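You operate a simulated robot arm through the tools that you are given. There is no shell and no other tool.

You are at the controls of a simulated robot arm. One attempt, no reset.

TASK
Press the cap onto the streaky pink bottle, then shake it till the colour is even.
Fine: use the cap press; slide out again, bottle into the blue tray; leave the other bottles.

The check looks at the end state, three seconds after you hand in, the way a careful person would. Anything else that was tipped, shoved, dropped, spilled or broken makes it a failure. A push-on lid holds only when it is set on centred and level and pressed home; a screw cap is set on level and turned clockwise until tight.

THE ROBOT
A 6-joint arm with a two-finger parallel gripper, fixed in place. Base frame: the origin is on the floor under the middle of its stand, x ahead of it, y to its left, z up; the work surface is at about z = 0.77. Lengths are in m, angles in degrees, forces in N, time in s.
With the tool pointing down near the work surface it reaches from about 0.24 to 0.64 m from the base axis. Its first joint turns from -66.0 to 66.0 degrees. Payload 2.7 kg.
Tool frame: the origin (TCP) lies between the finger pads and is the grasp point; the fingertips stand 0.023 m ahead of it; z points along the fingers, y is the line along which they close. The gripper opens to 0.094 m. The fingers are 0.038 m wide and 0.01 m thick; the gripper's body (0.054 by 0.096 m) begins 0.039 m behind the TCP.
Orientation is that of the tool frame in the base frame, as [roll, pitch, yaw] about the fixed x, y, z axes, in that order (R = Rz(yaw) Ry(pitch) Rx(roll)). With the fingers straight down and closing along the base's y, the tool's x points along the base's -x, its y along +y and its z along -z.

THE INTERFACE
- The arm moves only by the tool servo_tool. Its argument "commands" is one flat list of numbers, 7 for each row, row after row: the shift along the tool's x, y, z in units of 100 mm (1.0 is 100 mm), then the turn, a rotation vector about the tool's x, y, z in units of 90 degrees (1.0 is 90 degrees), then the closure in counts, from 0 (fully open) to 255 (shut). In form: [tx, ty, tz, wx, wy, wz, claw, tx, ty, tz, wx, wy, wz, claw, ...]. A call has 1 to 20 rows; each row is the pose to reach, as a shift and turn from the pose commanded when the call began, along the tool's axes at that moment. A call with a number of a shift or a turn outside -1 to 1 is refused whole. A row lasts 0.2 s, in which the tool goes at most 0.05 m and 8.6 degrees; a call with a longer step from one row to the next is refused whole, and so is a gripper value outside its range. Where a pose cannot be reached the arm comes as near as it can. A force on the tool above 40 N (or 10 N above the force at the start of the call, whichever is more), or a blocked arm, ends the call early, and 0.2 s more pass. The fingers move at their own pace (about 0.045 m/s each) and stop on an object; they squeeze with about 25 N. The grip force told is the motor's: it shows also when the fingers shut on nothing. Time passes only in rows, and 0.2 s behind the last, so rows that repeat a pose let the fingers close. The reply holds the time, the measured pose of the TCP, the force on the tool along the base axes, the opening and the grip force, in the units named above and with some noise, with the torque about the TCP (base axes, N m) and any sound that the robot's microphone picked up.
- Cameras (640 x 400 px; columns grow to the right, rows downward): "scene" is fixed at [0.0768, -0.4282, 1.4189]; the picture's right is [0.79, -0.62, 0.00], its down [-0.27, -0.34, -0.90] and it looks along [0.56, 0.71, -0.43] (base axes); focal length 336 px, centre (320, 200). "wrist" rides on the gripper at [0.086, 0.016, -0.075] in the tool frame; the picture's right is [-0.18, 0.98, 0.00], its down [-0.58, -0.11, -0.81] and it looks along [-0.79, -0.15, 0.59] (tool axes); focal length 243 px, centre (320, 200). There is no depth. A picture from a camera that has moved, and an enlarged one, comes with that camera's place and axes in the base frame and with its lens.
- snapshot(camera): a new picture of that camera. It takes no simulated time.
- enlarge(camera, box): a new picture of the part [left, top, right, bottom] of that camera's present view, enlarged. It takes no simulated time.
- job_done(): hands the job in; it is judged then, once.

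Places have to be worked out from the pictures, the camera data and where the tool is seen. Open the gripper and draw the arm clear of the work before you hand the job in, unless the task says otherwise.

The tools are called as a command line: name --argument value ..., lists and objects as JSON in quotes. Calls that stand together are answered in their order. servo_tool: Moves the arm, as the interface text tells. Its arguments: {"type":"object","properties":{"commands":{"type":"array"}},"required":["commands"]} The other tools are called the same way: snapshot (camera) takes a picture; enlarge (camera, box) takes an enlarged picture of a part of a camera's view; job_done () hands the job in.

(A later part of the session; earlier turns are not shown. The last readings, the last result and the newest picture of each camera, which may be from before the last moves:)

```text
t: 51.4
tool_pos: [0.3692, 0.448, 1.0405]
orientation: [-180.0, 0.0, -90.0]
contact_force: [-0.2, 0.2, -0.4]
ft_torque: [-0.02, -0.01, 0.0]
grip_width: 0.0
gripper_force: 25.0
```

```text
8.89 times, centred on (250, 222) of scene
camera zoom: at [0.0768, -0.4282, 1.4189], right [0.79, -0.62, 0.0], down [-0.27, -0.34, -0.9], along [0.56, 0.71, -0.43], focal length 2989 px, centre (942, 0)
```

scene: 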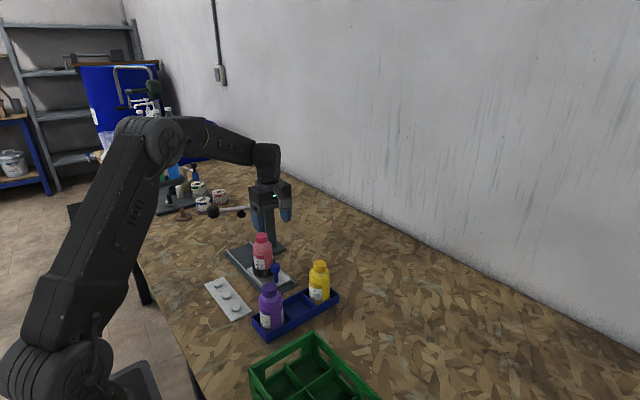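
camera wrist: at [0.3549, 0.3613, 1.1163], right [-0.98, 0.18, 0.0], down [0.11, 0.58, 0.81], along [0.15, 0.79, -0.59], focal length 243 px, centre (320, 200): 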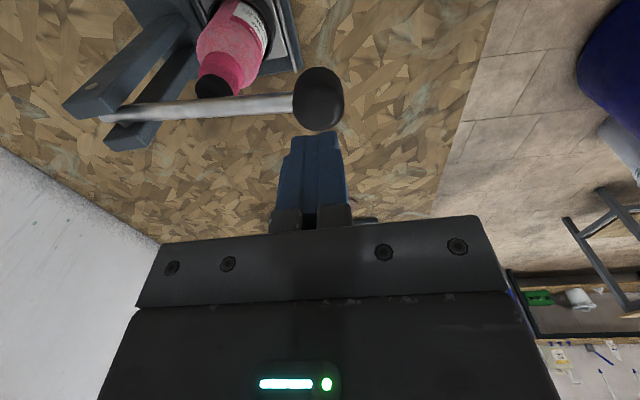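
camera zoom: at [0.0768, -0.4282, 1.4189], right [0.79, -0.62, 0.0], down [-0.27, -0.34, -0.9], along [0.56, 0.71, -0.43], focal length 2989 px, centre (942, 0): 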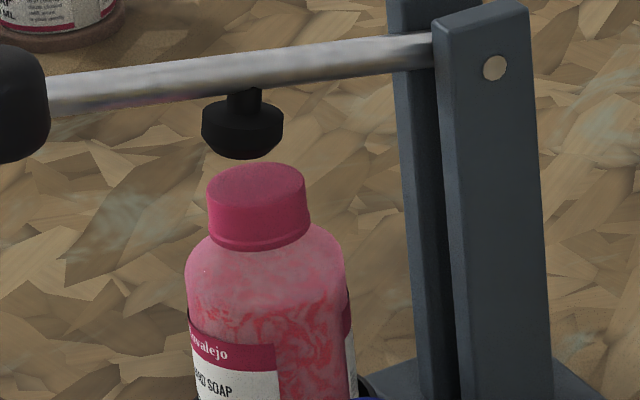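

The lever sprang back up and the cap is seated flush and level. I now return to the slide knob, first moving clear in −y and then over it.

servo_tool --commands '[0.3, 0, 0, 0, 0, 0, 255, 0.6, 0, 0, 0, 0, 0, 200, 0.9, 0, 0, 0, 0, 0, 120, 1.0, 0, 0, 0, 0, 0, 60, 1.0, 0, 0, 0, 0, 0, 60]'

servo_tool --commands '[0.06, -0.3, 0, 0, 0, 0, 60, 0.12, -0.6, 0, 0, 0, 0, 60, 0.18, -0.9, 0, 0, 0, 0, 60, 0.18, -0.9, 0.3, 0, 0, 0, 60, 0.18, -0.9, 0.6, 0, 0, 0, 60, 0.18, -0.9, 0.95, 0, 0, 0, 60, 0.18, -0.9, 0.95, 0, 0, 0, 60]'

snapshot --camera "wrist"

```text
t: 52.6
tool_pos: [0.3687, 0.3499, 1.039]
orientation: [-179.9, 0.0, -90.1]
contact_force: [0.2, 1.2, -0.1]
ft_torque: [0.0, -0.04, -0.02]
grip_width: 0.0719
gripper_force: 0.2
```

```text
t: 54.2
tool_pos: [0.4615, 0.3316, 0.9451]
orientation: [-180.0, 0.0, -90.0]
contact_force: [-0.6, 0.5, -0.6]
ft_torque: [-0.01, 0.01, 0.02]
grip_width: 0.0718
gripper_force: 0.1
```

```text
taken
camera wrist: at [0.4452, 0.2464, 1.0192], right [-0.98, 0.18, 0.0], down [0.11, 0.58, 0.81], along [0.15, 0.79, -0.59], focal length 243 px, centre (320, 200)
```

wrist: 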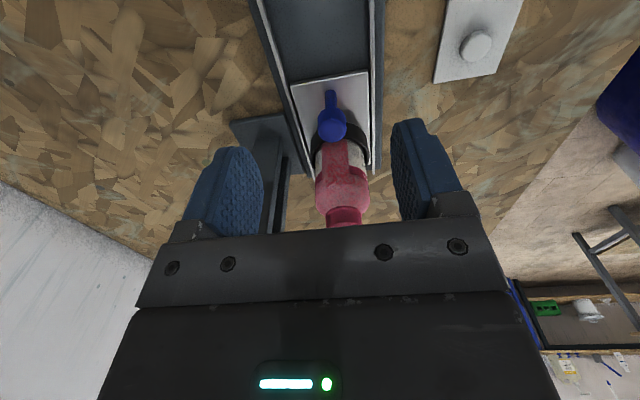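

Same relative view as before. I slide down onto the knob on the reverse of the exit path.

servo_tool --commands '[-0.15, 0, 0.2, 0, 0, 0, 60, -0.3, 0, 0.4, 0, 0, 0, 60, -0.42, 0, 0.6, 0, 0, 0, 60, -0.495, 0, 0.8, 0, 0, 0, 60, -0.495, 0, 1.0, 0, 0, 0, 60, -0.495, 0, 1.0, 0, 0, 0, 60]'

snapshot --camera "wrist"

```text
t: 55.6
tool_pos: [0.4616, 0.3823, 0.8459]
orientation: [180.0, -0.1, -90.1]
contact_force: [0.3, -0.8, 0.0]
ft_torque: [-0.01, 0.04, -0.04]
grip_width: 0.0717
gripper_force: 0.1
```

```text
taken
camera wrist: at [0.4446, 0.2957, 0.9205], right [-0.98, 0.18, 0.0], down [0.11, 0.58, 0.81], along [0.15, 0.79, -0.59], focal length 243 px, centre (320, 200)
```

wrist: 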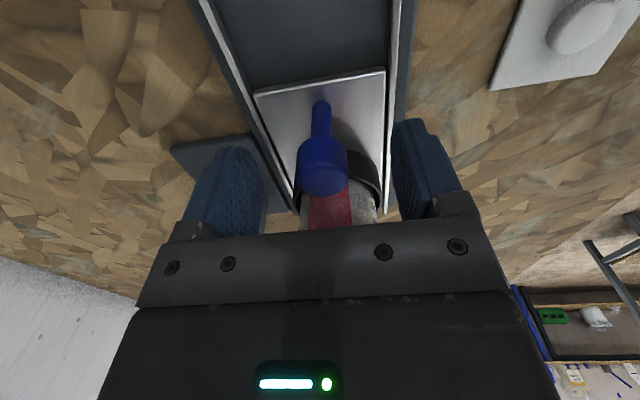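

The knob is between the pads. I lower 3 mm and close.

servo_tool --commands '[0, 0, 0.03, 0, 0, 0, 60, 0, 0, 0.03, 0, 0, 0, 150, 0, 0, 0.03, 0, 0, 0, 200, 0, 0, 0.03, 0, 0, 0, 255, 0, 0, 0.03, 0, 0, 0, 255, 0, 0, 0.03, 0, 0, 0, 255]'

```text
t: 57.0
tool_pos: [0.4602, 0.3817, 0.8424]
orientation: [179.9, -0.1, -90.0]
contact_force: [-14.2, -2.8, 4.2]
ft_torque: [-0.47, -0.11, -0.01]
grip_width: 0.0255
gripper_force: 45.3
```

I hold the knob; an x offset gives −14 N, so I trim −0.8 mm in x and slide the carriage back out 60 mm gently.

servo_tool --commands '[0, 0.008, 0, 0, 0, 0, 255, 0.04, 0.008, 0, 0, 0, 0, 255, 0.1, 0.008, 0, 0, 0, 0, 255, 0.17, 0.008, 0, 0, 0, 0, 255, 0.25, 0.008, 0, 0, 0, 0, 255, 0.33, 0.008, 0, 0, 0, 0, 255, 0.41, 0.008, 0, 0, 0, 0, 255, 0.49, 0.008, 0, 0, 0, 0, 255, 0.55, 0.008, 0, 0, 0, 0, 255, 0.6, 0.008, 0, 0, 0, 0, 255]'

enlarge --camera "scene" --box '[200, 180, 310, 300]'

```text
t: 59.2
tool_pos: [0.4604, 0.322, 0.8417]
orientation: [-179.9, 0.1, -89.9]
contact_force: [-6.4, 1.1, 22.2]
ft_torque: [0.62, 0.49, -0.07]
grip_width: 0.0257
gripper_force: 45.6
```

```text
3.33 times, centred on (255, 240) of scene
camera zoom: at [0.0763, -0.4284, 1.4188], right [0.79, -0.62, 0.0], down [-0.27, -0.34, -0.9], along [0.56, 0.71, -0.43], focal length 1121 px, centre (537, 67)
```

zoom: 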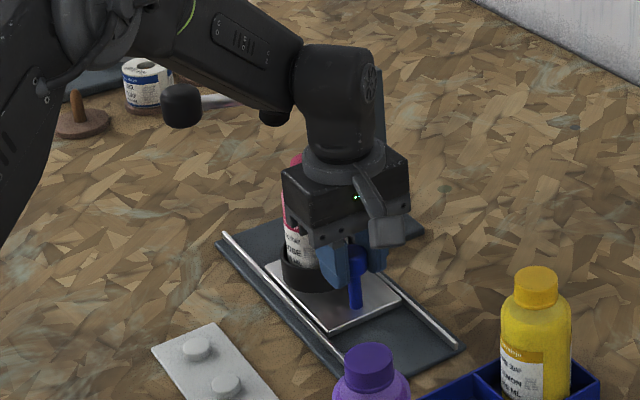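

Vertical load has crept to 22 N, so I raise about 1.5 mm to relieve it, then continue outward.

servo_tool --commands '[0, 0.003, -0.008, 0, 0, 0, 255, 0, 0.003, -0.015, 0, 0, 0, 255, 0, 0.003, -0.015, 0, 0, 0, 255]'

```text
t: 60.0
tool_pos: [0.4595, 0.3207, 0.8413]
orientation: [-180.0, -0.1, -90.0]
contact_force: [-0.7, 1.0, 6.6]
ft_torque: [1.31, -0.33, -0.03]
grip_width: 0.0256
gripper_force: 44.9
```

servo_tool --commands '[0.03, 0, -0.003, 0, 0, 0, 255, 0.09, 0, -0.004, 0, 0, 0, 255, 0.16, 0, -0.005, 0, 0, 0, 255, 0.23, 0, -0.005, 0, 0, 0, 255, 0.3, 0, -0.005, 0, 0, 0, 255, 0.36, 0, -0.005, 0, 0, 0, 255, 0.4, 0, -0.005, 0, 0, 0, 255]'

enlarge --camera "scene" --box '[200, 180, 310, 300]'

```text
t: 61.7
tool_pos: [0.4603, 0.2804, 0.8421]
orientation: [-179.9, 0.0, -90.1]
contact_force: [8.4, -0.5, -5.1]
ft_torque: [0.02, 0.11, 0.04]
grip_width: 0.0258
gripper_force: 44.9
stopped in row 7: the force on the tool passed its limit at 40 N (the readings are from after the stop); the commanded pose is now the measured one
```

```text
3.33 times, centred on (255, 240) of scene
camera zoom: at [0.077, -0.4281, 1.4188], right [0.79, -0.62, 0.0], down [-0.27, -0.34, -0.9], along [0.56, 0.71, -0.43], focal length 1121 px, centre (537, 67)
```

zoom: 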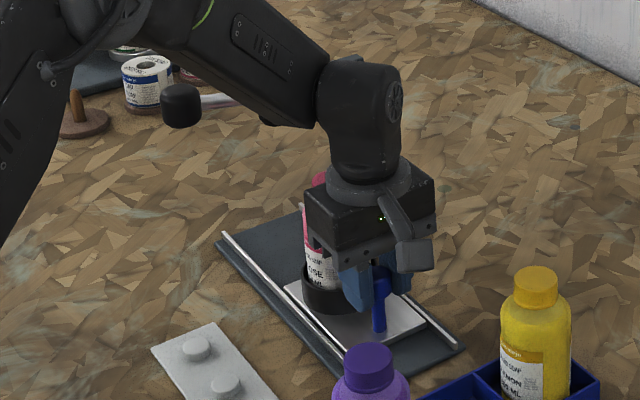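

The call stopped on a force spike at y=0.280 (binding from constraint offsets, since the readings after are small), 17 mm short of the original position. I continue out gently in small steps.

servo_tool --commands '[0.02, -0.004, 0.003, 0, 0, 0, 255, 0.05, -0.004, 0.003, 0, 0, 0, 255, 0.08, -0.004, 0.003, 0, 0, 0, 255]'

```text
t: 62.5
tool_pos: [0.4597, 0.2723, 0.8423]
orientation: [180.0, 0.0, -90.0]
contact_force: [9.6, -0.8, -10.9]
ft_torque: [0.41, 0.28, 0.12]
grip_width: 0.0257
gripper_force: 44.6
```

Fz −11 and Fx +10 remain, so I trim 0.7 mm down and 0.5 mm in +x while finishing the last 9 mm.

servo_tool --commands '[0, -0.006, 0.007, 0, 0, 0, 255, 0.03, -0.006, 0.007, 0, 0, 0, 255, 0.06, -0.006, 0.007, 0, 0, 0, 255, 0.09, -0.006, 0.007, 0, 0, 0, 255, 0.09, -0.006, 0.007, 0, 0, 0, 255]'

enlarge --camera "scene" --box '[200, 180, 310, 300]'

```text
t: 63.7
tool_pos: [0.4596, 0.2645, 0.8412]
orientation: [180.0, -0.2, -90.0]
contact_force: [-8.8, -1.9, 11.2]
ft_torque: [-0.34, 0.64, -0.13]
grip_width: 0.0259
gripper_force: 44.8
```

```text
3.33 times, centred on (255, 240) of scene
camera zoom: at [0.0765, -0.4283, 1.4188], right [0.79, -0.62, 0.0], down [-0.27, -0.34, -0.9], along [0.56, 0.71, -0.43], focal length 1121 px, centre (537, 67)
```

zoom: 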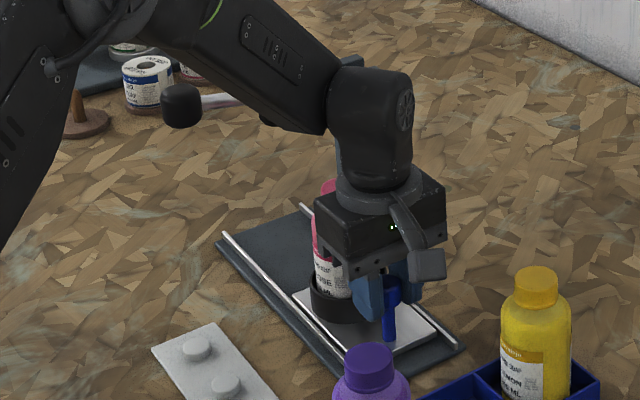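

The carriage is back at its starting position. I relax the lateral load slightly, open the fingers, and rise straight up.

servo_tool --commands '[0, 0.005, -0.006, 0, 0, 0, 255, 0, 0.005, -0.006, 0, 0, 0, 200, 0, 0.005, -0.006, 0, 0, 0, 120, 0, 0.005, -0.006, 0, 0, 0, 60, 0, 0.005, -0.006, 0, 0, 0, 40, 0, 0.005, -0.006, 0, 0, 0, 40]'

servo_tool --commands '[0, 0, -0.1, 0, 0, 0, 40, 0, 0, -0.3, 0, 0, 0, 40, 0, 0, -0.6, 0, 0, 0, 40, 0, 0, -0.9, 0, 0, 0, 40, 0, 0, -1.0, 0, 0, 0, 40]'

servo_tool --commands '[0, 0, -0.3, 0, 0, 0, 40, 0, 0, -0.6, 0, 0, 0, 40, 0, 0, -0.9, 0, 0, 0, 40, 0, 0, -1.0, 0, 0, 0, 40, 0, 0, -1.0, 0, 0, 0, 40]'

snapshot --camera "wrist"

enlarge --camera "scene" --box '[200, 200, 340, 320]'

```text
t: 65.1
tool_pos: [0.4607, 0.2653, 0.8429]
orientation: [180.0, 0.0, -89.9]
contact_force: [0.1, 0.1, 0.0]
ft_torque: [-0.01, 0.0, -0.01]
grip_width: 0.0791
gripper_force: 0.0
```

```text
t: 66.3
tool_pos: [0.4584, 0.2639, 0.9428]
orientation: [-179.9, 0.0, -90.0]
contact_force: [0.8, -0.3, 0.1]
ft_torque: [0.01, -0.01, 0.01]
grip_width: 0.0794
gripper_force: 0.1
```

```text
t: 67.5
tool_pos: [0.4596, 0.2619, 1.0429]
orientation: [180.0, 0.0, -89.9]
contact_force: [0.5, -0.5, 0.5]
ft_torque: [-0.03, -0.02, -0.01]
grip_width: 0.0792
gripper_force: 0.1
```

```text
taken
camera wrist: at [0.4431, 0.1775, 1.1184], right [-0.98, 0.18, 0.0], down [0.11, 0.58, 0.81], along [0.15, 0.79, -0.59], focal length 243 px, centre (320, 200)
```

wrist: 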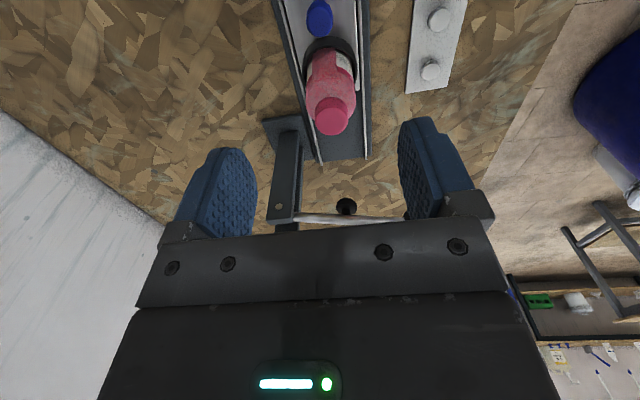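

```text
3.33 times, centred on (270, 260) of scene
camera zoom: at [0.0768, -0.4282, 1.4189], right [0.79, -0.62, 0.0], down [-0.27, -0.34, -0.9], along [0.56, 0.71, -0.43], focal length 1121 px, centre (487, 0)
```

zoom: 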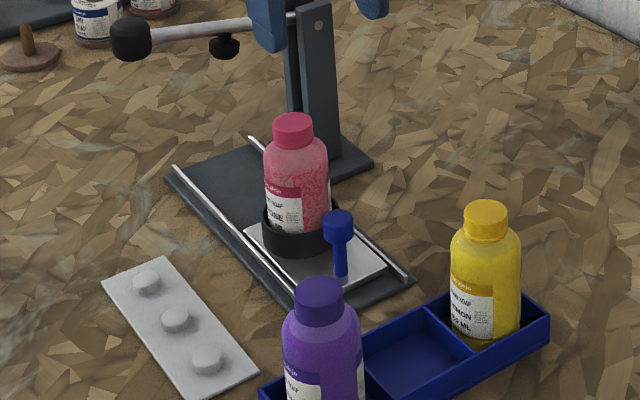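

The carriage is out and everything is undisturbed. I now turn the tool 90° so the fingers close along y (needed for the tray, where neighbours stand along x) and move over the bottle, opening fully.

servo_tool --commands '[-0.05, 0, 0, 0, 0, 0.0834, 0, -0.11, 0, 0, 0, 0, 0.1667, 0, -0.17, 0, 0, 0, 0, 0.25, 0, -0.23, 0, 0, 0, 0, 0.3334, 0, -0.29, 0, 0, 0, 0, 0.4167, 0, -0.35, 0, 0, 0, 0, 0.5, 0, -0.41, 0, 0, 0, 0, 0.5834, 0, -0.47, 0, 0, 0, 0, 0.6667, 0, -0.53, 0, 0, 0, 0, 0.75, 0, -0.59, 0, 0, 0, 0, 0.8334, 0, -0.65, 0, 0, 0, 0, 0.9167, 0, -0.68, 0, 0, 0, 0, 1.0, 0, -0.68, 0, 0, 0, 0, 1.0, 0]'

snapshot --camera "wrist"

enlarge --camera "scene" --box '[200, 160, 340, 300]'

```text
t: 70.3
tool_pos: [0.459, 0.332, 1.0415]
orientation: [180.0, 0.0, 179.9]
contact_force: [-0.4, 0.6, -0.5]
ft_torque: [-0.01, 0.0, -0.01]
grip_width: 0.0939
gripper_force: 0.0
```

```text
taken
camera wrist: at [0.3723, 0.3491, 1.1162], right [0.19, 0.98, 0.0], down [0.58, -0.11, 0.81], along [0.79, -0.15, -0.59], focal length 243 px, centre (320, 200)
```

wrist: 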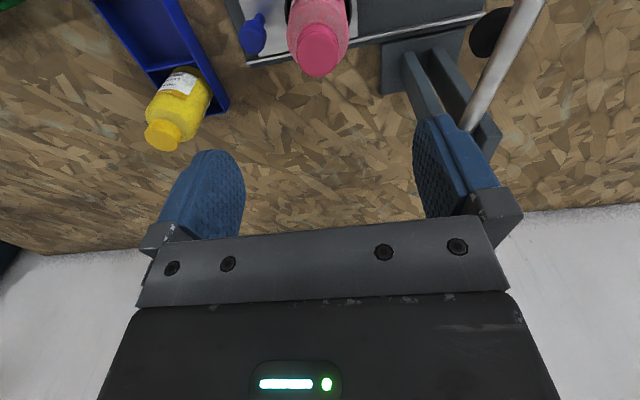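

```text
2.86 times, centred on (270, 230) of scene
camera zoom: at [0.0768, -0.4282, 1.4189], right [0.79, -0.62, 0.0], down [-0.27, -0.34, -0.9], along [0.56, 0.71, -0.43], focal length 961 px, centre (463, 114)
```

zoom: 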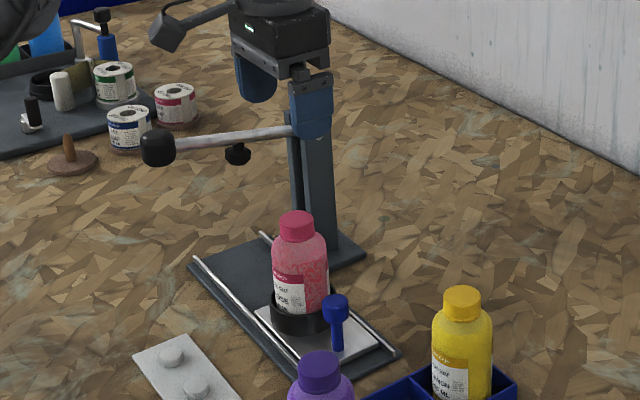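

The cap lies at u≈319, so the tool is centred on it in y and x is within 2 mm. I descend 100 mm with the opening at about 76 mm and then recheck.

servo_tool --commands '[0, 0, 0.3, 0, 0, 0, 50, 0, 0, 0.6, 0, 0, 0, 50, 0, 0, 0.9, 0, 0, 0, 50, 0, 0, 1.0, 0, 0, 0, 50, 0, 0, 1.0, 0, 0, 0, 50]'

snapshot --camera "wrist"

enlarge --camera "scene" --box '[220, 190, 320, 290]'

```text
t: 71.5
tool_pos: [0.4601, 0.3328, 0.9406]
orientation: [180.0, 0.1, 180.0]
contact_force: [0.6, -0.5, -0.4]
ft_torque: [-0.01, 0.02, 0.0]
grip_width: 0.0755
gripper_force: 0.1
```

```text
taken
camera wrist: at [0.3729, 0.3493, 1.0156], right [0.18, 0.98, 0.0], down [0.58, -0.11, 0.81], along [0.79, -0.15, -0.59], focal length 243 px, centre (320, 200)
```

wrist: 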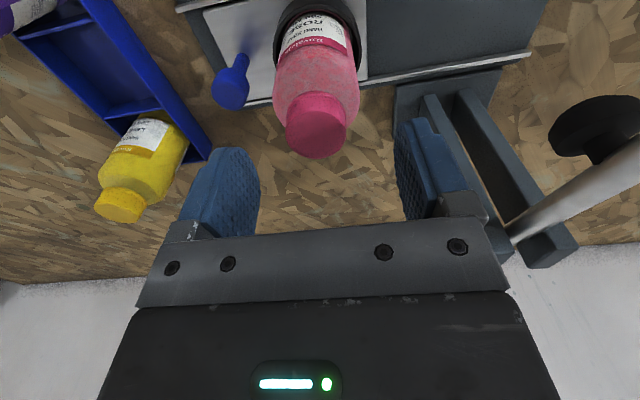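

```text
4.00 times, centred on (270, 240) of scene
camera zoom: at [0.0768, -0.4282, 1.4189], right [0.79, -0.62, 0.0], down [-0.27, -0.34, -0.9], along [0.56, 0.71, -0.43], focal length 1345 px, centre (520, 40)
```

zoom: 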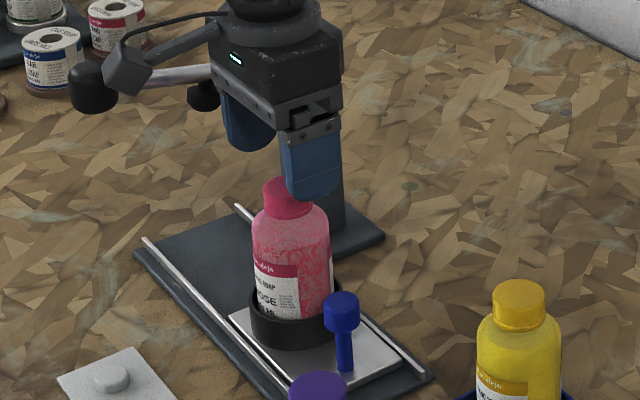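

Alignment is good (bottle at about x=0.4575). I lower to z≈0.873, where the pads span the upper body and the palm stays above the cap.

servo_tool --commands '[0.02, 0, 0.2, 0, 0, 0, 50, 0.02, 0, 0.4, 0, 0, 0, 50, 0.02, 0, 0.55, 0, 0, 0, 50, 0.02, 0, 0.67, 0, 0, 0, 50, 0.02, 0, 0.67, 0, 0, 0, 50]'

snapshot --camera "wrist"

enlarge --camera "scene" --box '[220, 190, 320, 290]'

```text
t: 72.7
tool_pos: [0.4583, 0.3334, 0.8744]
orientation: [180.0, 0.2, -179.9]
contact_force: [-0.1, 0.8, 0.2]
ft_torque: [0.0, 0.01, 0.0]
grip_width: 0.0754
gripper_force: 0.0
```

```text
taken
camera wrist: at [0.371, 0.3497, 0.9495], right [0.18, 0.98, 0.0], down [0.58, -0.11, 0.81], along [0.79, -0.15, -0.59], focal length 243 px, centre (320, 200)
```

wrist: 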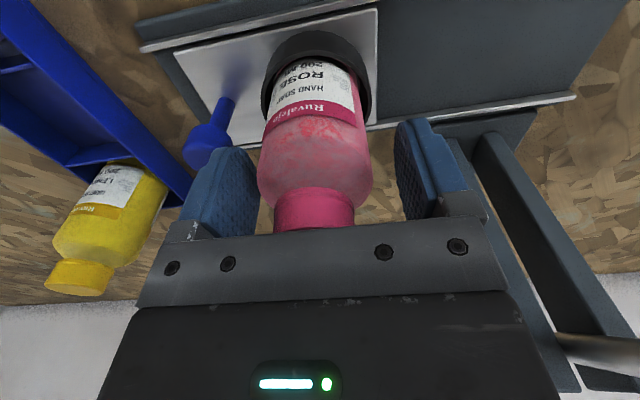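

```text
4.00 times, centred on (270, 240) of scene
camera zoom: at [0.0768, -0.4282, 1.4189], right [0.79, -0.62, 0.0], down [-0.27, -0.34, -0.9], along [0.56, 0.71, -0.43], focal length 1345 px, centre (520, 40)
```

zoom: 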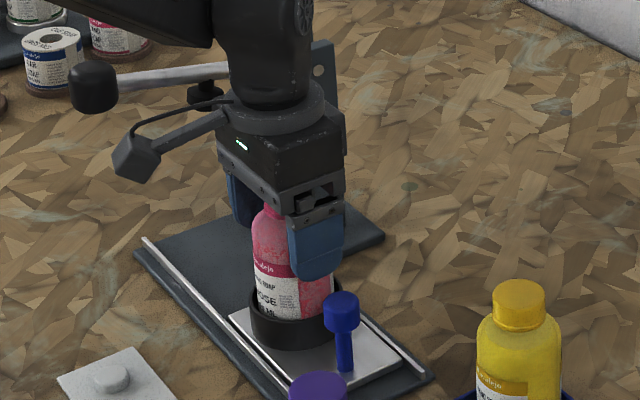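

The bottle sits about 2 mm toward −y of the tool centre, so I trim that and close on the body.

servo_tool --commands '[0, -0.02, 0, 0, 0, 0, 50, 0, -0.02, 0, 0, 0, 0, 100, 0, -0.02, 0, 0, 0, 0, 150, 0, -0.02, 0, 0, 0, 0, 255, 0, -0.02, 0, 0, 0, 0, 255, 0, -0.02, 0, 0, 0, 0, 255]'

snapshot --camera "wrist"

```text
t: 74.1
tool_pos: [0.4577, 0.3318, 0.8753]
orientation: [-179.9, 0.1, -180.0]
contact_force: [0.7, -0.5, 0.5]
ft_torque: [0.02, -0.04, -0.04]
grip_width: 0.0551
gripper_force: 25.4
```

```text
taken
camera wrist: at [0.3709, 0.3473, 0.9497], right [0.18, 0.98, 0.0], down [0.58, -0.11, 0.81], along [0.79, -0.15, -0.59], focal length 243 px, centre (320, 200)
```

wrist: 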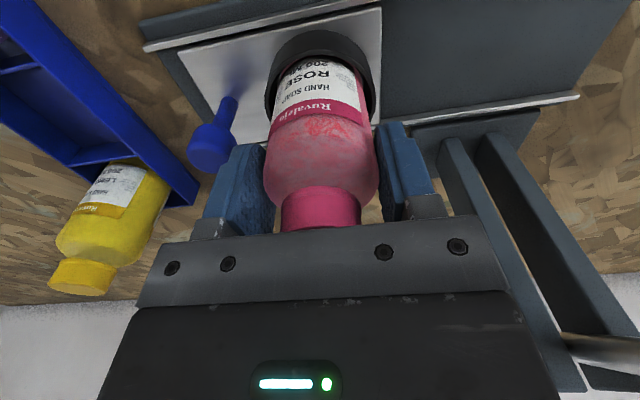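

It's gripped at 55 mm with no side load. I lift straight up out of the nest, slowly at first.

servo_tool --commands '[0, 0, -0.05, 0, 0, 0, 255, 0, 0, -0.12, 0, 0, 0, 255, 0, 0, -0.2, 0, 0, 0, 255, 0, 0, -0.3, 0, 0, 0, 255, 0, 0, -0.45, 0, 0, 0, 255, 0, 0, -0.6, 0, 0, 0, 255, 0, 0, -0.8, 0, 0, 0, 255, 0, 0, -1.0, 0, 0, 0, 255, 0, 0, -1.0, 0, 0, 0, 255]'

snapshot --camera "wrist"

enlarge --camera "scene" --box '[200, 160, 340, 300]'

```text
t: 76.1
tool_pos: [0.4586, 0.3303, 0.975]
orientation: [180.0, 0.1, -180.0]
contact_force: [0.1, 0.2, -2.0]
ft_torque: [0.02, 0.02, -0.01]
grip_width: 0.0553
gripper_force: 24.6
```

```text
taken
camera wrist: at [0.3715, 0.347, 1.0492], right [0.18, 0.98, 0.0], down [0.58, -0.11, 0.81], along [0.79, -0.15, -0.59], focal length 243 px, centre (320, 200)
```

wrist: 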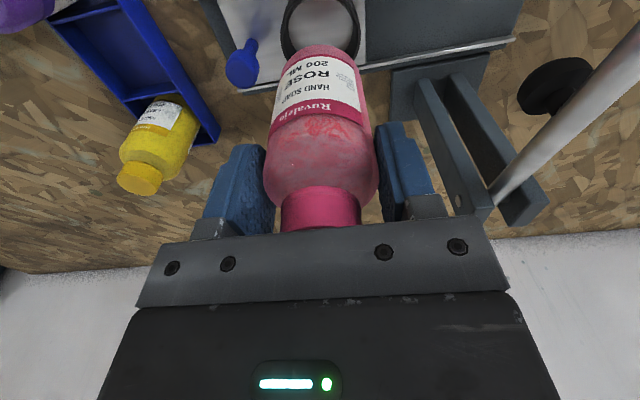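

```text
2.86 times, centred on (270, 230) of scene
camera zoom: at [0.0768, -0.4281, 1.4189], right [0.79, -0.62, 0.0], down [-0.27, -0.34, -0.9], along [0.56, 0.71, -0.43], focal length 961 px, centre (463, 114)
```

zoom: 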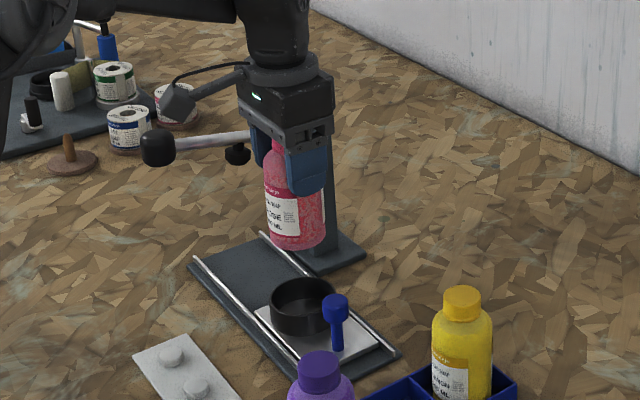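

The bottle came out cleanly with the cap on. I raise it further and move it to open air for shaking.

servo_tool --commands '[0, 0, -0.25, 0, 0, 0, 255, 0, 0, -0.5, 0, 0, 0, 255, 0.05, -0.2, -0.75, 0, 0, 0, 255, 0.15, -0.4, -1.0, 0, 0, 0, 255, 0.25, -0.6, -1.0, 0, 0, 0, 255, 0.35, -0.8, -1.0, 0, 0, 0, 255, 0.4, -0.9, -1.0, 0, 0, 0, 255, 0.4, -0.9, -1.0, 0, 0, 0, 255]'

servo_tool --commands '[0, 0, -0.25, 0, 0, 0, 255, 0, 0, -0.5, 0, 0, 0, 255, 0, 0, -0.75, 0, 0, 0, 255, 0, 0, -0.75, 0, 0, 0, 255]'

snapshot --camera "wrist"

snapshot --camera "scene"

```text
t: 77.9
tool_pos: [0.4173, 0.2403, 1.0743]
orientation: [180.0, 0.1, 179.9]
contact_force: [0.0, 0.7, -1.9]
ft_torque: [0.0, 0.01, 0.01]
grip_width: 0.0552
gripper_force: 24.8
```

```text
t: 78.9
tool_pos: [0.4168, 0.24, 1.1506]
orientation: [-180.0, 0.1, -180.0]
contact_force: [0.7, 0.1, -2.2]
ft_torque: [-0.03, 0.01, -0.01]
grip_width: 0.0552
gripper_force: 25.4
```

```text
taken
camera wrist: at [0.3304, 0.2574, 1.225], right [0.18, 0.98, 0.0], down [0.58, -0.11, 0.81], along [0.79, -0.15, -0.59], focal length 243 px, centre (320, 200)
```

wrist: 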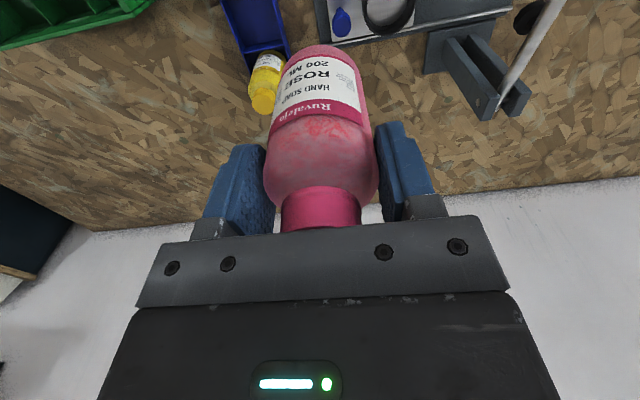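

```text
taken
```

scene: 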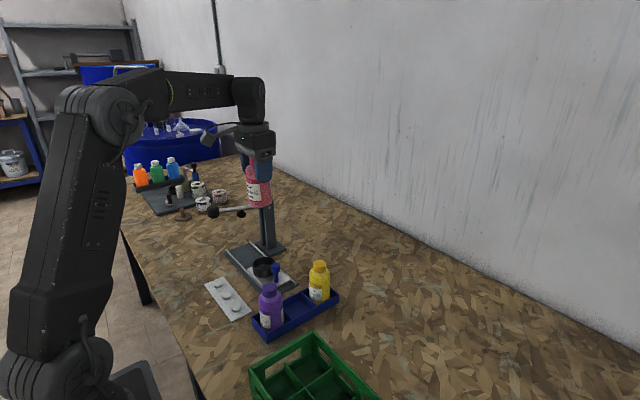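

I start shaking with a moderate vertical oscillation (±20 mm, 10 strokes) and check grip and colour after.

servo_tool --commands '[0, 0, -0.2, 0, 0, 0, 255, 0, 0, 0.2, 0, 0, 0, 255, 0, 0, -0.2, 0, 0, 0, 255, 0, 0, 0.2, 0, 0, 0, 255, 0, 0, -0.2, 0, 0, 0, 255, 0, 0, 0.2, 0, 0, 0, 255, 0, 0, -0.2, 0, 0, 0, 255, 0, 0, 0.2, 0, 0, 0, 255, 0, 0, -0.2, 0, 0, 0, 255, 0, 0, 0.2, 0, 0, 0, 255, 0, 0, 0, 0, 0, 0, 255]'

enlarge --camera "wrist" --box '[220, 20, 420, 240]'

enlarge --camera "scene" --box '[225, 130, 285, 220]'

```text
t: 81.3
tool_pos: [0.4176, 0.2396, 1.1503]
orientation: [180.0, 0.2, -179.9]
contact_force: [-0.9, -0.4, -1.2]
ft_torque: [0.0, 0.01, 0.02]
grip_width: 0.0551
gripper_force: 25.2
```

```text
1.82 times, centred on (320, 130) of wrist
camera zoom: at [0.3314, 0.2562, 1.2249], right [0.18, 0.98, 0.0], down [0.58, -0.11, 0.81], along [0.79, -0.15, -0.59], focal length 441 px, centre (320, 327)
```

zoom: 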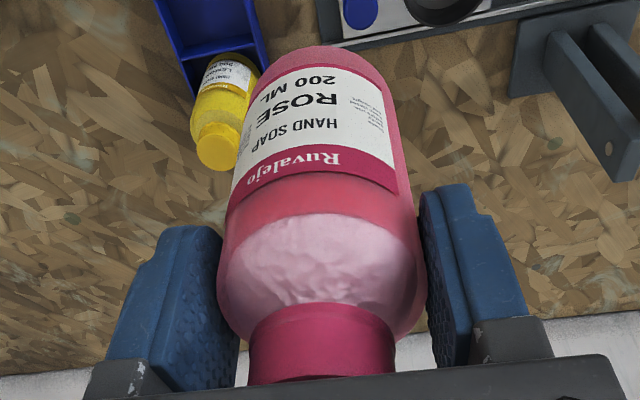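

```text
4.44 times, centred on (255, 175) of scene
camera zoom: at [0.0768, -0.4281, 1.4189], right [0.79, -0.62, 0.0], down [-0.27, -0.34, -0.9], along [0.56, 0.71, -0.43], focal length 1494 px, centre (609, 311)
```

zoom: 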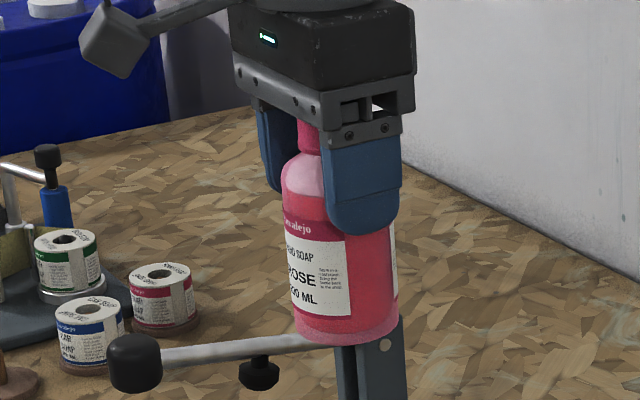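

The streaks are almost gone, with only froth in the headspace. The grip is unchanged at 55 mm, so I shake another set of strokes to be sure, then compare.

servo_tool --commands '[0, 0, -0.2, 0, 0, 0, 255, 0, 0, 0.22, 0, 0, 0, 255, 0, 0, -0.22, 0, 0, 0, 255, 0, 0, 0.22, 0, 0, 0, 255, 0, 0, -0.22, 0, 0, 0, 255, 0, 0, 0.22, 0, 0, 0, 255, 0, 0, -0.22, 0, 0, 0, 255, 0, 0, 0.22, 0, 0, 0, 255, 0, 0, -0.22, 0, 0, 0, 255, 0, 0, 0.22, 0, 0, 0, 255, 0, 0, -0.22, 0, 0, 0, 255, 0, 0, 0.22, 0, 0, 0, 255, 0, 0, 0, 0, 0, 0, 255, 0, 0, 0, 0, 0, 0, 255]'

enlarge --camera "wrist" --box '[220, 20, 420, 240]'

enlarge --camera "scene" --box '[240, 145, 280, 215]'

```text
t: 84.3
tool_pos: [0.4169, 0.2404, 1.1519]
orientation: [-180.0, 0.0, 180.0]
contact_force: [0.3, -0.7, -2.3]
ft_torque: [0.01, -0.01, 0.02]
grip_width: 0.0551
gripper_force: 25.0
```

```text
1.82 times, centred on (320, 130) of wrist
camera zoom: at [0.3304, 0.2573, 1.2261], right [0.18, 0.98, 0.0], down [0.58, -0.11, 0.81], along [0.79, -0.15, -0.59], focal length 441 px, centre (320, 327)
```

zoom: 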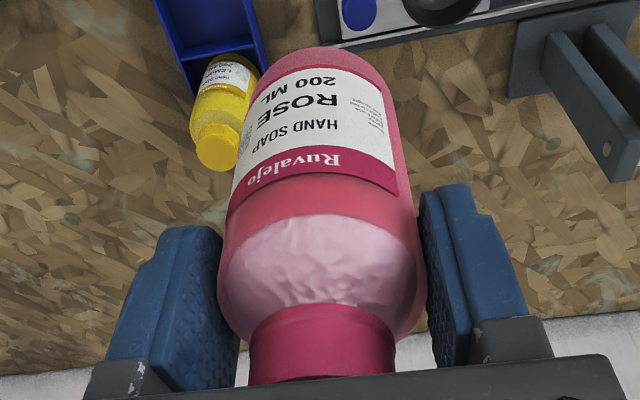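

```text
5.71 times, centred on (260, 180) of scene
camera zoom: at [0.0768, -0.4281, 1.4189], right [0.79, -0.62, 0.0], down [-0.27, -0.34, -0.9], along [0.56, 0.71, -0.43], focal length 1921 px, centre (663, 314)
```

zoom: 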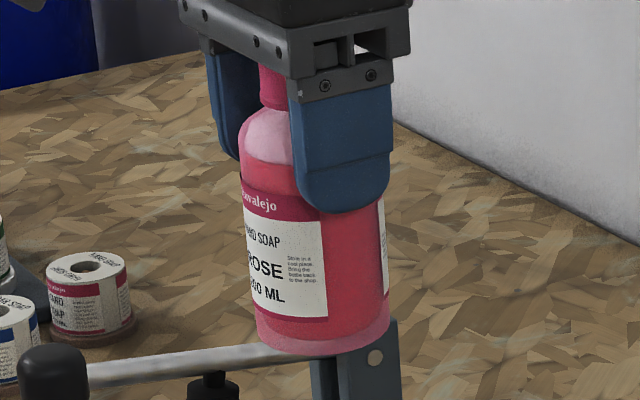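

The liquid now looks a uniform rose. I zoom in closer on the headspace and the bottom edge to make sure the pale parts are froth and base, not unmixed soap.

enlarge --camera "wrist" --box '[250, 110, 390, 220]'

enlarge --camera "scene" --box '[243, 160, 275, 210]'

enlarge --camera "scene" --box '[245, 250, 345, 345]'

```text
3.64 times, centred on (320, 165) of wrist
camera zoom: at [0.3304, 0.2573, 1.2261], right [0.18, 0.98, 0.0], down [0.58, -0.11, 0.81], along [0.79, -0.15, -0.59], focal length 882 px, centre (320, 327)
```

zoom: 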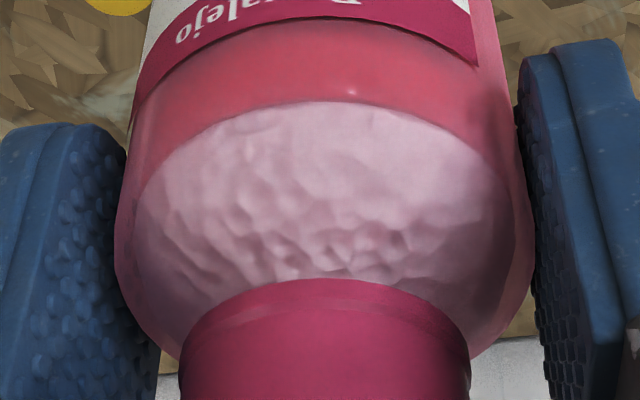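

```text
8.00 times, centred on (259, 185) of scene
camera zoom: at [0.0768, -0.4281, 1.4189], right [0.79, -0.62, 0.0], down [-0.27, -0.34, -0.9], along [0.56, 0.71, -0.43], focal length 2690 px, centre (808, 320)
```

zoom: 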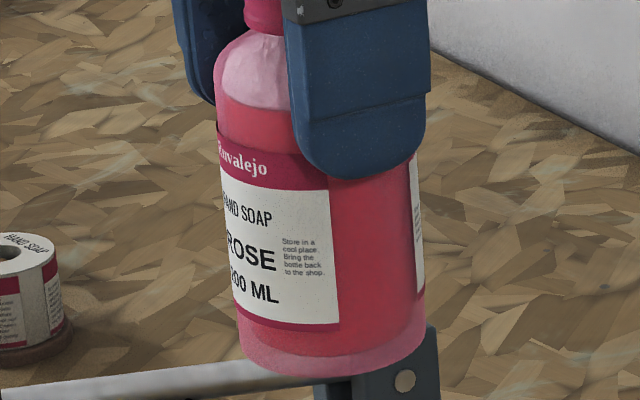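

```text
4.21 times, centred on (295, 298) of scene
camera zoom: at [0.0768, -0.4281, 1.4189], right [0.79, -0.62, 0.0], down [-0.27, -0.34, -0.9], along [0.56, 0.71, -0.43], focal length 1416 px, centre (425, -210)
```

zoom: 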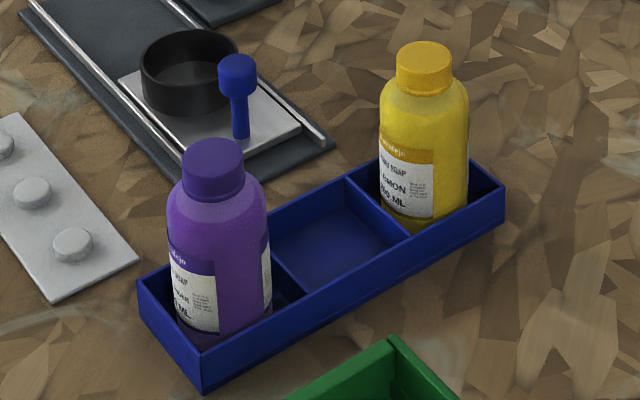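

The remaining pale parts are just froth in the headspace and the bottle base; the soap itself is even. The tray's middle slot is centred at about (0.4465, 0.135), so I carry the bottle over it at height.

servo_tool --commands '[-0.05, -0.15, 0, 0, 0, 0, 255, -0.12, -0.4, 0, 0, 0, 0, 255, -0.2, -0.7, 0, 0, 0, 0, 255, -0.26, -0.92, 0, 0, 0, 0, 255, -0.29, -1.0, 0, 0, 0, 0, 255, -0.29, -1.0, 0, 0, 0, 0, 255]'

servo_tool --commands '[0, -0.05, 0.2, 0, 0, 0, 255, 0, -0.05, 0.5, 0, 0, 0, 255, 0, -0.05, 0.8, 0, 0, 0, 255, 0, -0.05, 1.0, 0, 0, 0, 255, 0, -0.05, 1.0, 0, 0, 0, 255]'

snapshot --camera "wrist"

enlarge --camera "scene" --box '[230, 190, 370, 345]'

```text
t: 85.7
tool_pos: [0.4465, 0.1397, 1.1508]
orientation: [-179.9, 0.1, -180.0]
contact_force: [0.7, 0.1, -2.3]
ft_torque: [-0.01, 0.04, 0.03]
grip_width: 0.0554
gripper_force: 25.0
```

```text
t: 86.9
tool_pos: [0.4472, 0.1344, 1.0519]
orientation: [180.0, 0.1, 179.9]
contact_force: [0.2, 0.5, -1.5]
ft_torque: [-0.03, 0.02, -0.01]
grip_width: 0.0553
gripper_force: 25.2
```

```text
taken
camera wrist: at [0.3602, 0.1513, 1.1265], right [0.18, 0.98, 0.0], down [0.58, -0.11, 0.81], along [0.79, -0.15, -0.59], focal length 243 px, centre (320, 200)
```

wrist: 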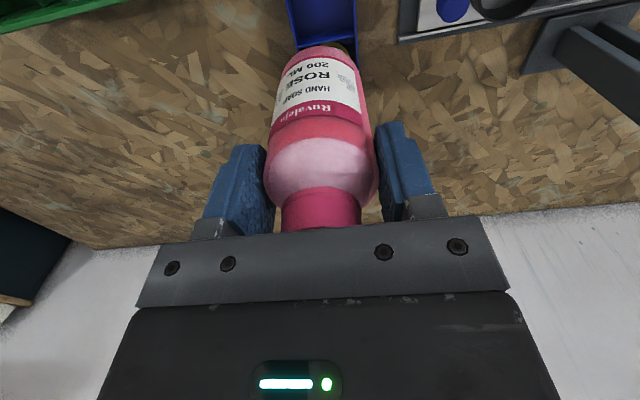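

```text
2.58 times, centred on (300, 268) of scene
camera zoom: at [0.0768, -0.4281, 1.4189], right [0.79, -0.62, 0.0], down [-0.27, -0.34, -0.9], along [0.56, 0.71, -0.43], focal length 868 px, centre (372, 26)
```

zoom: 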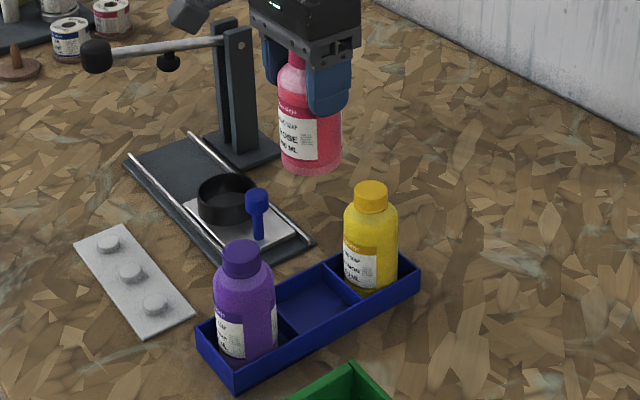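

The bottle is over the tray, upright. I lower 80 mm and recheck the clearance to the neighbours.

servo_tool --commands '[0, 0, 0.25, 0, 0, 0, 255, 0, 0, 0.5, 0, 0, 0, 255, 0, 0, 0.75, 0, 0, 0, 255, 0, 0, 0.85, 0, 0, 0, 255, 0, 0, 0.85, 0, 0, 0, 255]'

snapshot --camera "wrist"

enlarge --camera "scene" --box '[245, 215, 365, 345]'

```text
t: 88.1
tool_pos: [0.4472, 0.1347, 0.9656]
orientation: [-180.0, 0.1, 180.0]
contact_force: [0.5, 0.4, -2.3]
ft_torque: [-0.02, -0.02, -0.01]
grip_width: 0.0553
gripper_force: 25.4
```

```text
taken
camera wrist: at [0.3595, 0.1522, 1.0406], right [0.18, 0.98, 0.0], down [0.58, -0.11, 0.81], along [0.79, -0.15, -0.59], focal length 243 px, centre (320, 200)
```

wrist: 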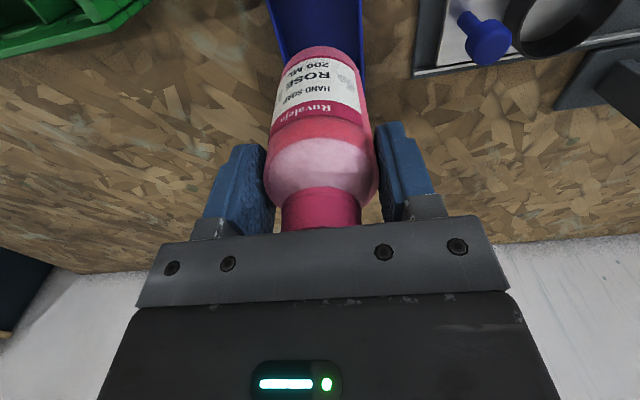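

```text
3.08 times, centred on (305, 280) of scene
camera zoom: at [0.0768, -0.4281, 1.4189], right [0.79, -0.62, 0.0], down [-0.27, -0.34, -0.9], along [0.56, 0.71, -0.43], focal length 1035 px, centre (366, -46)
```

zoom: 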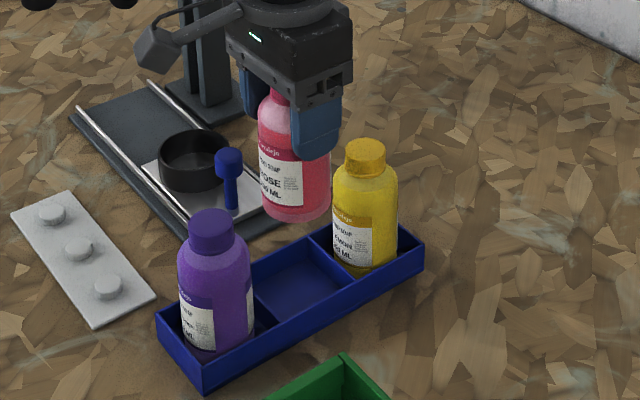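

Clearances look good. I zoom on the middle slot to confirm its centre before lowering between the neighbours.

enlarge --camera "scene" --box '[290, 275, 350, 340]'

enlarge --camera "wrist" --box '[240, 0, 400, 120]'

enlarge --camera "scene" --box '[250, 270, 350, 345]'

```text
6.15 times, centred on (320, 308) of scene
camera zoom: at [0.0768, -0.4281, 1.4189], right [0.79, -0.62, 0.0], down [-0.27, -0.34, -0.9], along [0.56, 0.71, -0.43], focal length 2069 px, centre (320, -462)
```

zoom: 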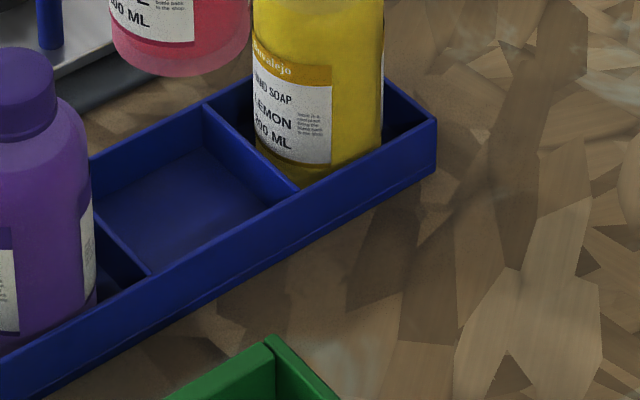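

```text
3.33 times, centred on (320, 60) of wrist
camera zoom: at [0.3595, 0.1522, 1.0406], right [0.18, 0.98, 0.0], down [0.58, -0.11, 0.81], along [0.79, -0.15, -0.59], focal length 809 px, centre (320, 667)
```

zoom: 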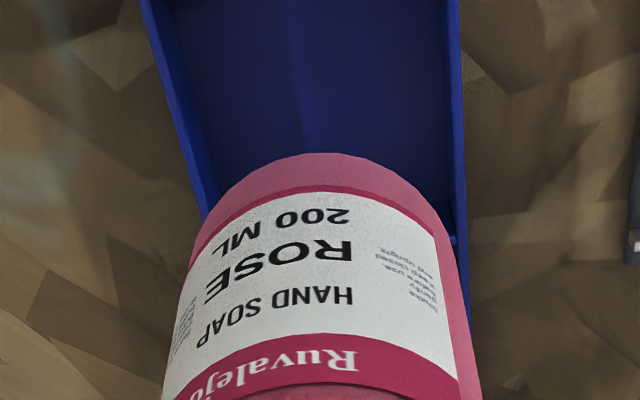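

```text
5.33 times, centred on (300, 308) of scene
camera zoom: at [0.0768, -0.4281, 1.4189], right [0.79, -0.62, 0.0], down [-0.27, -0.34, -0.9], along [0.56, 0.71, -0.43], focal length 1793 px, centre (427, -373)
```

zoom: 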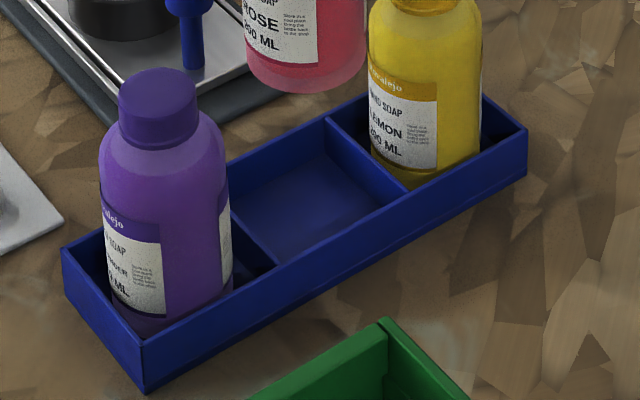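

The slot centre comes out at about (0.447, 0.137), so I trim +2 mm in y. I lower until the bottle base is about at rim height and check.

servo_tool --commands '[0, 0.02, 0.15, 0, 0, 0, 255, 0, 0.02, 0.35, 0, 0, 0, 255, 0, 0.02, 0.55, 0, 0, 0, 255, 0, 0.02, 0.7, 0, 0, 0, 255, 0, 0.02, 0.82, 0, 0, 0, 255, 0, 0.02, 0.82, 0, 0, 0, 255]'

snapshot --camera "wrist"

enlarge --camera "scene" --box '[250, 235, 350, 345]'

```text
t: 89.5
tool_pos: [0.4464, 0.1372, 0.8819]
orientation: [-179.9, 0.1, 180.0]
contact_force: [-0.6, 0.2, -1.3]
ft_torque: [0.0, 0.0, 0.03]
grip_width: 0.055
gripper_force: 24.8
```

```text
taken
camera wrist: at [0.3601, 0.1535, 0.9563], right [0.18, 0.98, 0.0], down [0.58, -0.11, 0.81], along [0.79, -0.15, -0.59], focal length 243 px, centre (320, 200)
```

wrist: 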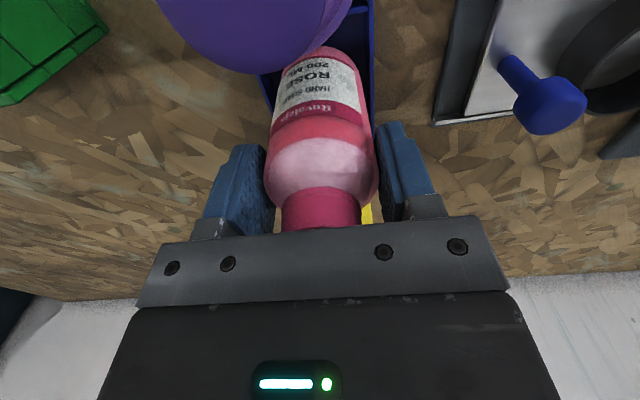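

```text
3.64 times, centred on (300, 290) of scene
camera zoom: at [0.0768, -0.4281, 1.4189], right [0.79, -0.62, 0.0], down [-0.27, -0.34, -0.9], along [0.56, 0.71, -0.43], focal length 1223 px, centre (393, -127)
```

zoom: 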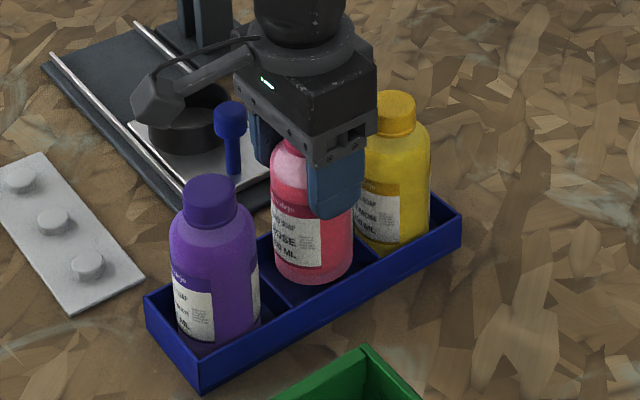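

The bottle is centred between its neighbours, and the camera housing is about 4 cm above the purple cap. I lower 12 mm more, then go by small steps to touch down.

servo_tool --commands '[0, 0, 0.04, 0, 0, 0, 255, 0, 0, 0.08, 0, 0, 0, 255, 0, 0, 0.12, 0, 0, 0, 255, 0, 0, 0.12, 0, 0, 0, 255]'

servo_tool --commands '[0, 0, 0.02, 0, 0, 0, 255, 0, 0, 0.04, 0, 0, 0, 255, 0, 0, 0.04, 0, 0, 0, 255]'

enlarge --camera "scene" --box '[250, 235, 350, 345]'

```text
t: 90.5
tool_pos: [0.446, 0.137, 0.871]
orientation: [-180.0, 0.1, -179.9]
contact_force: [-0.2, 0.4, -1.4]
ft_torque: [0.01, 0.0, 0.0]
grip_width: 0.0552
gripper_force: 24.9
```

```text
t: 91.3
tool_pos: [0.4471, 0.1373, 0.8654]
orientation: [-180.0, 0.1, 179.9]
contact_force: [0.2, 1.3, -1.9]
ft_torque: [-0.03, -0.03, -0.02]
grip_width: 0.0551
gripper_force: 25.2
```

```text
3.64 times, centred on (300, 290) of scene
camera zoom: at [0.0768, -0.4281, 1.4189], right [0.79, -0.62, 0.0], down [-0.27, -0.34, -0.9], along [0.56, 0.71, -0.43], focal length 1223 px, centre (393, -127)
```

zoom: 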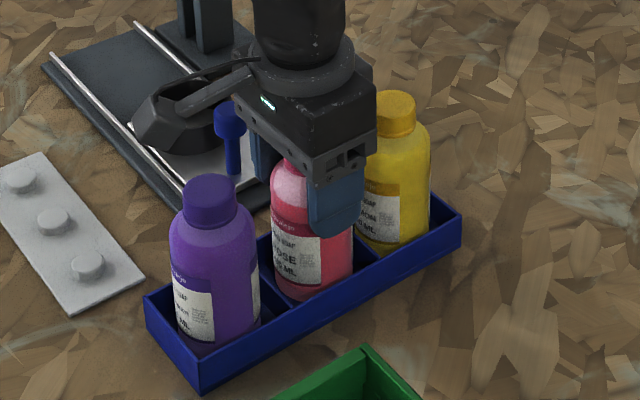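

It's well placed in the slot with no contact yet. I continue in 2 mm steps.

servo_tool --commands '[0, 0, 0.01, 0, 0, 0, 255, 0, 0, 0.02, 0, 0, 0, 255]'

```text
t: 91.9
tool_pos: [0.4459, 0.1365, 0.8648]
orientation: [180.0, 0.1, 180.0]
contact_force: [-2.5, -1.2, 4.6]
ft_torque: [0.02, 0.15, 0.04]
grip_width: 0.055
gripper_force: 25.3
```

Contact is felt (+4.6 N). I check in the picture that this is the slot floor and not a wall.

enlarge --camera "scene" --box '[290, 265, 340, 325]'

snapshot --camera "wrist"

```text
6.67 times, centred on (315, 295) of scene
camera zoom: at [0.0767, -0.4282, 1.4188], right [0.79, -0.62, 0.0], down [-0.27, -0.34, -0.9], along [0.56, 0.71, -0.43], focal length 2242 px, centre (353, -433)
```

zoom: 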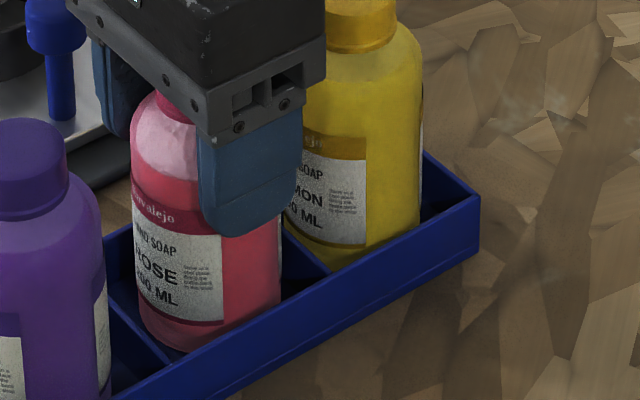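

```text
taken
camera wrist: at [0.3603, 0.1538, 0.9399], right [0.18, 0.98, 0.0], down [0.58, -0.11, 0.81], along [0.79, -0.15, -0.59], focal length 243 px, centre (320, 200)
```

wrist: 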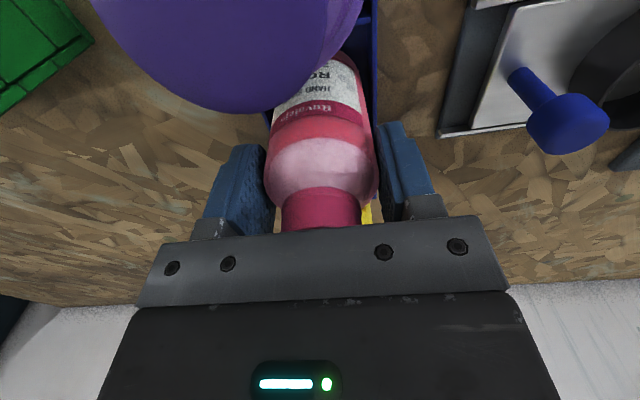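

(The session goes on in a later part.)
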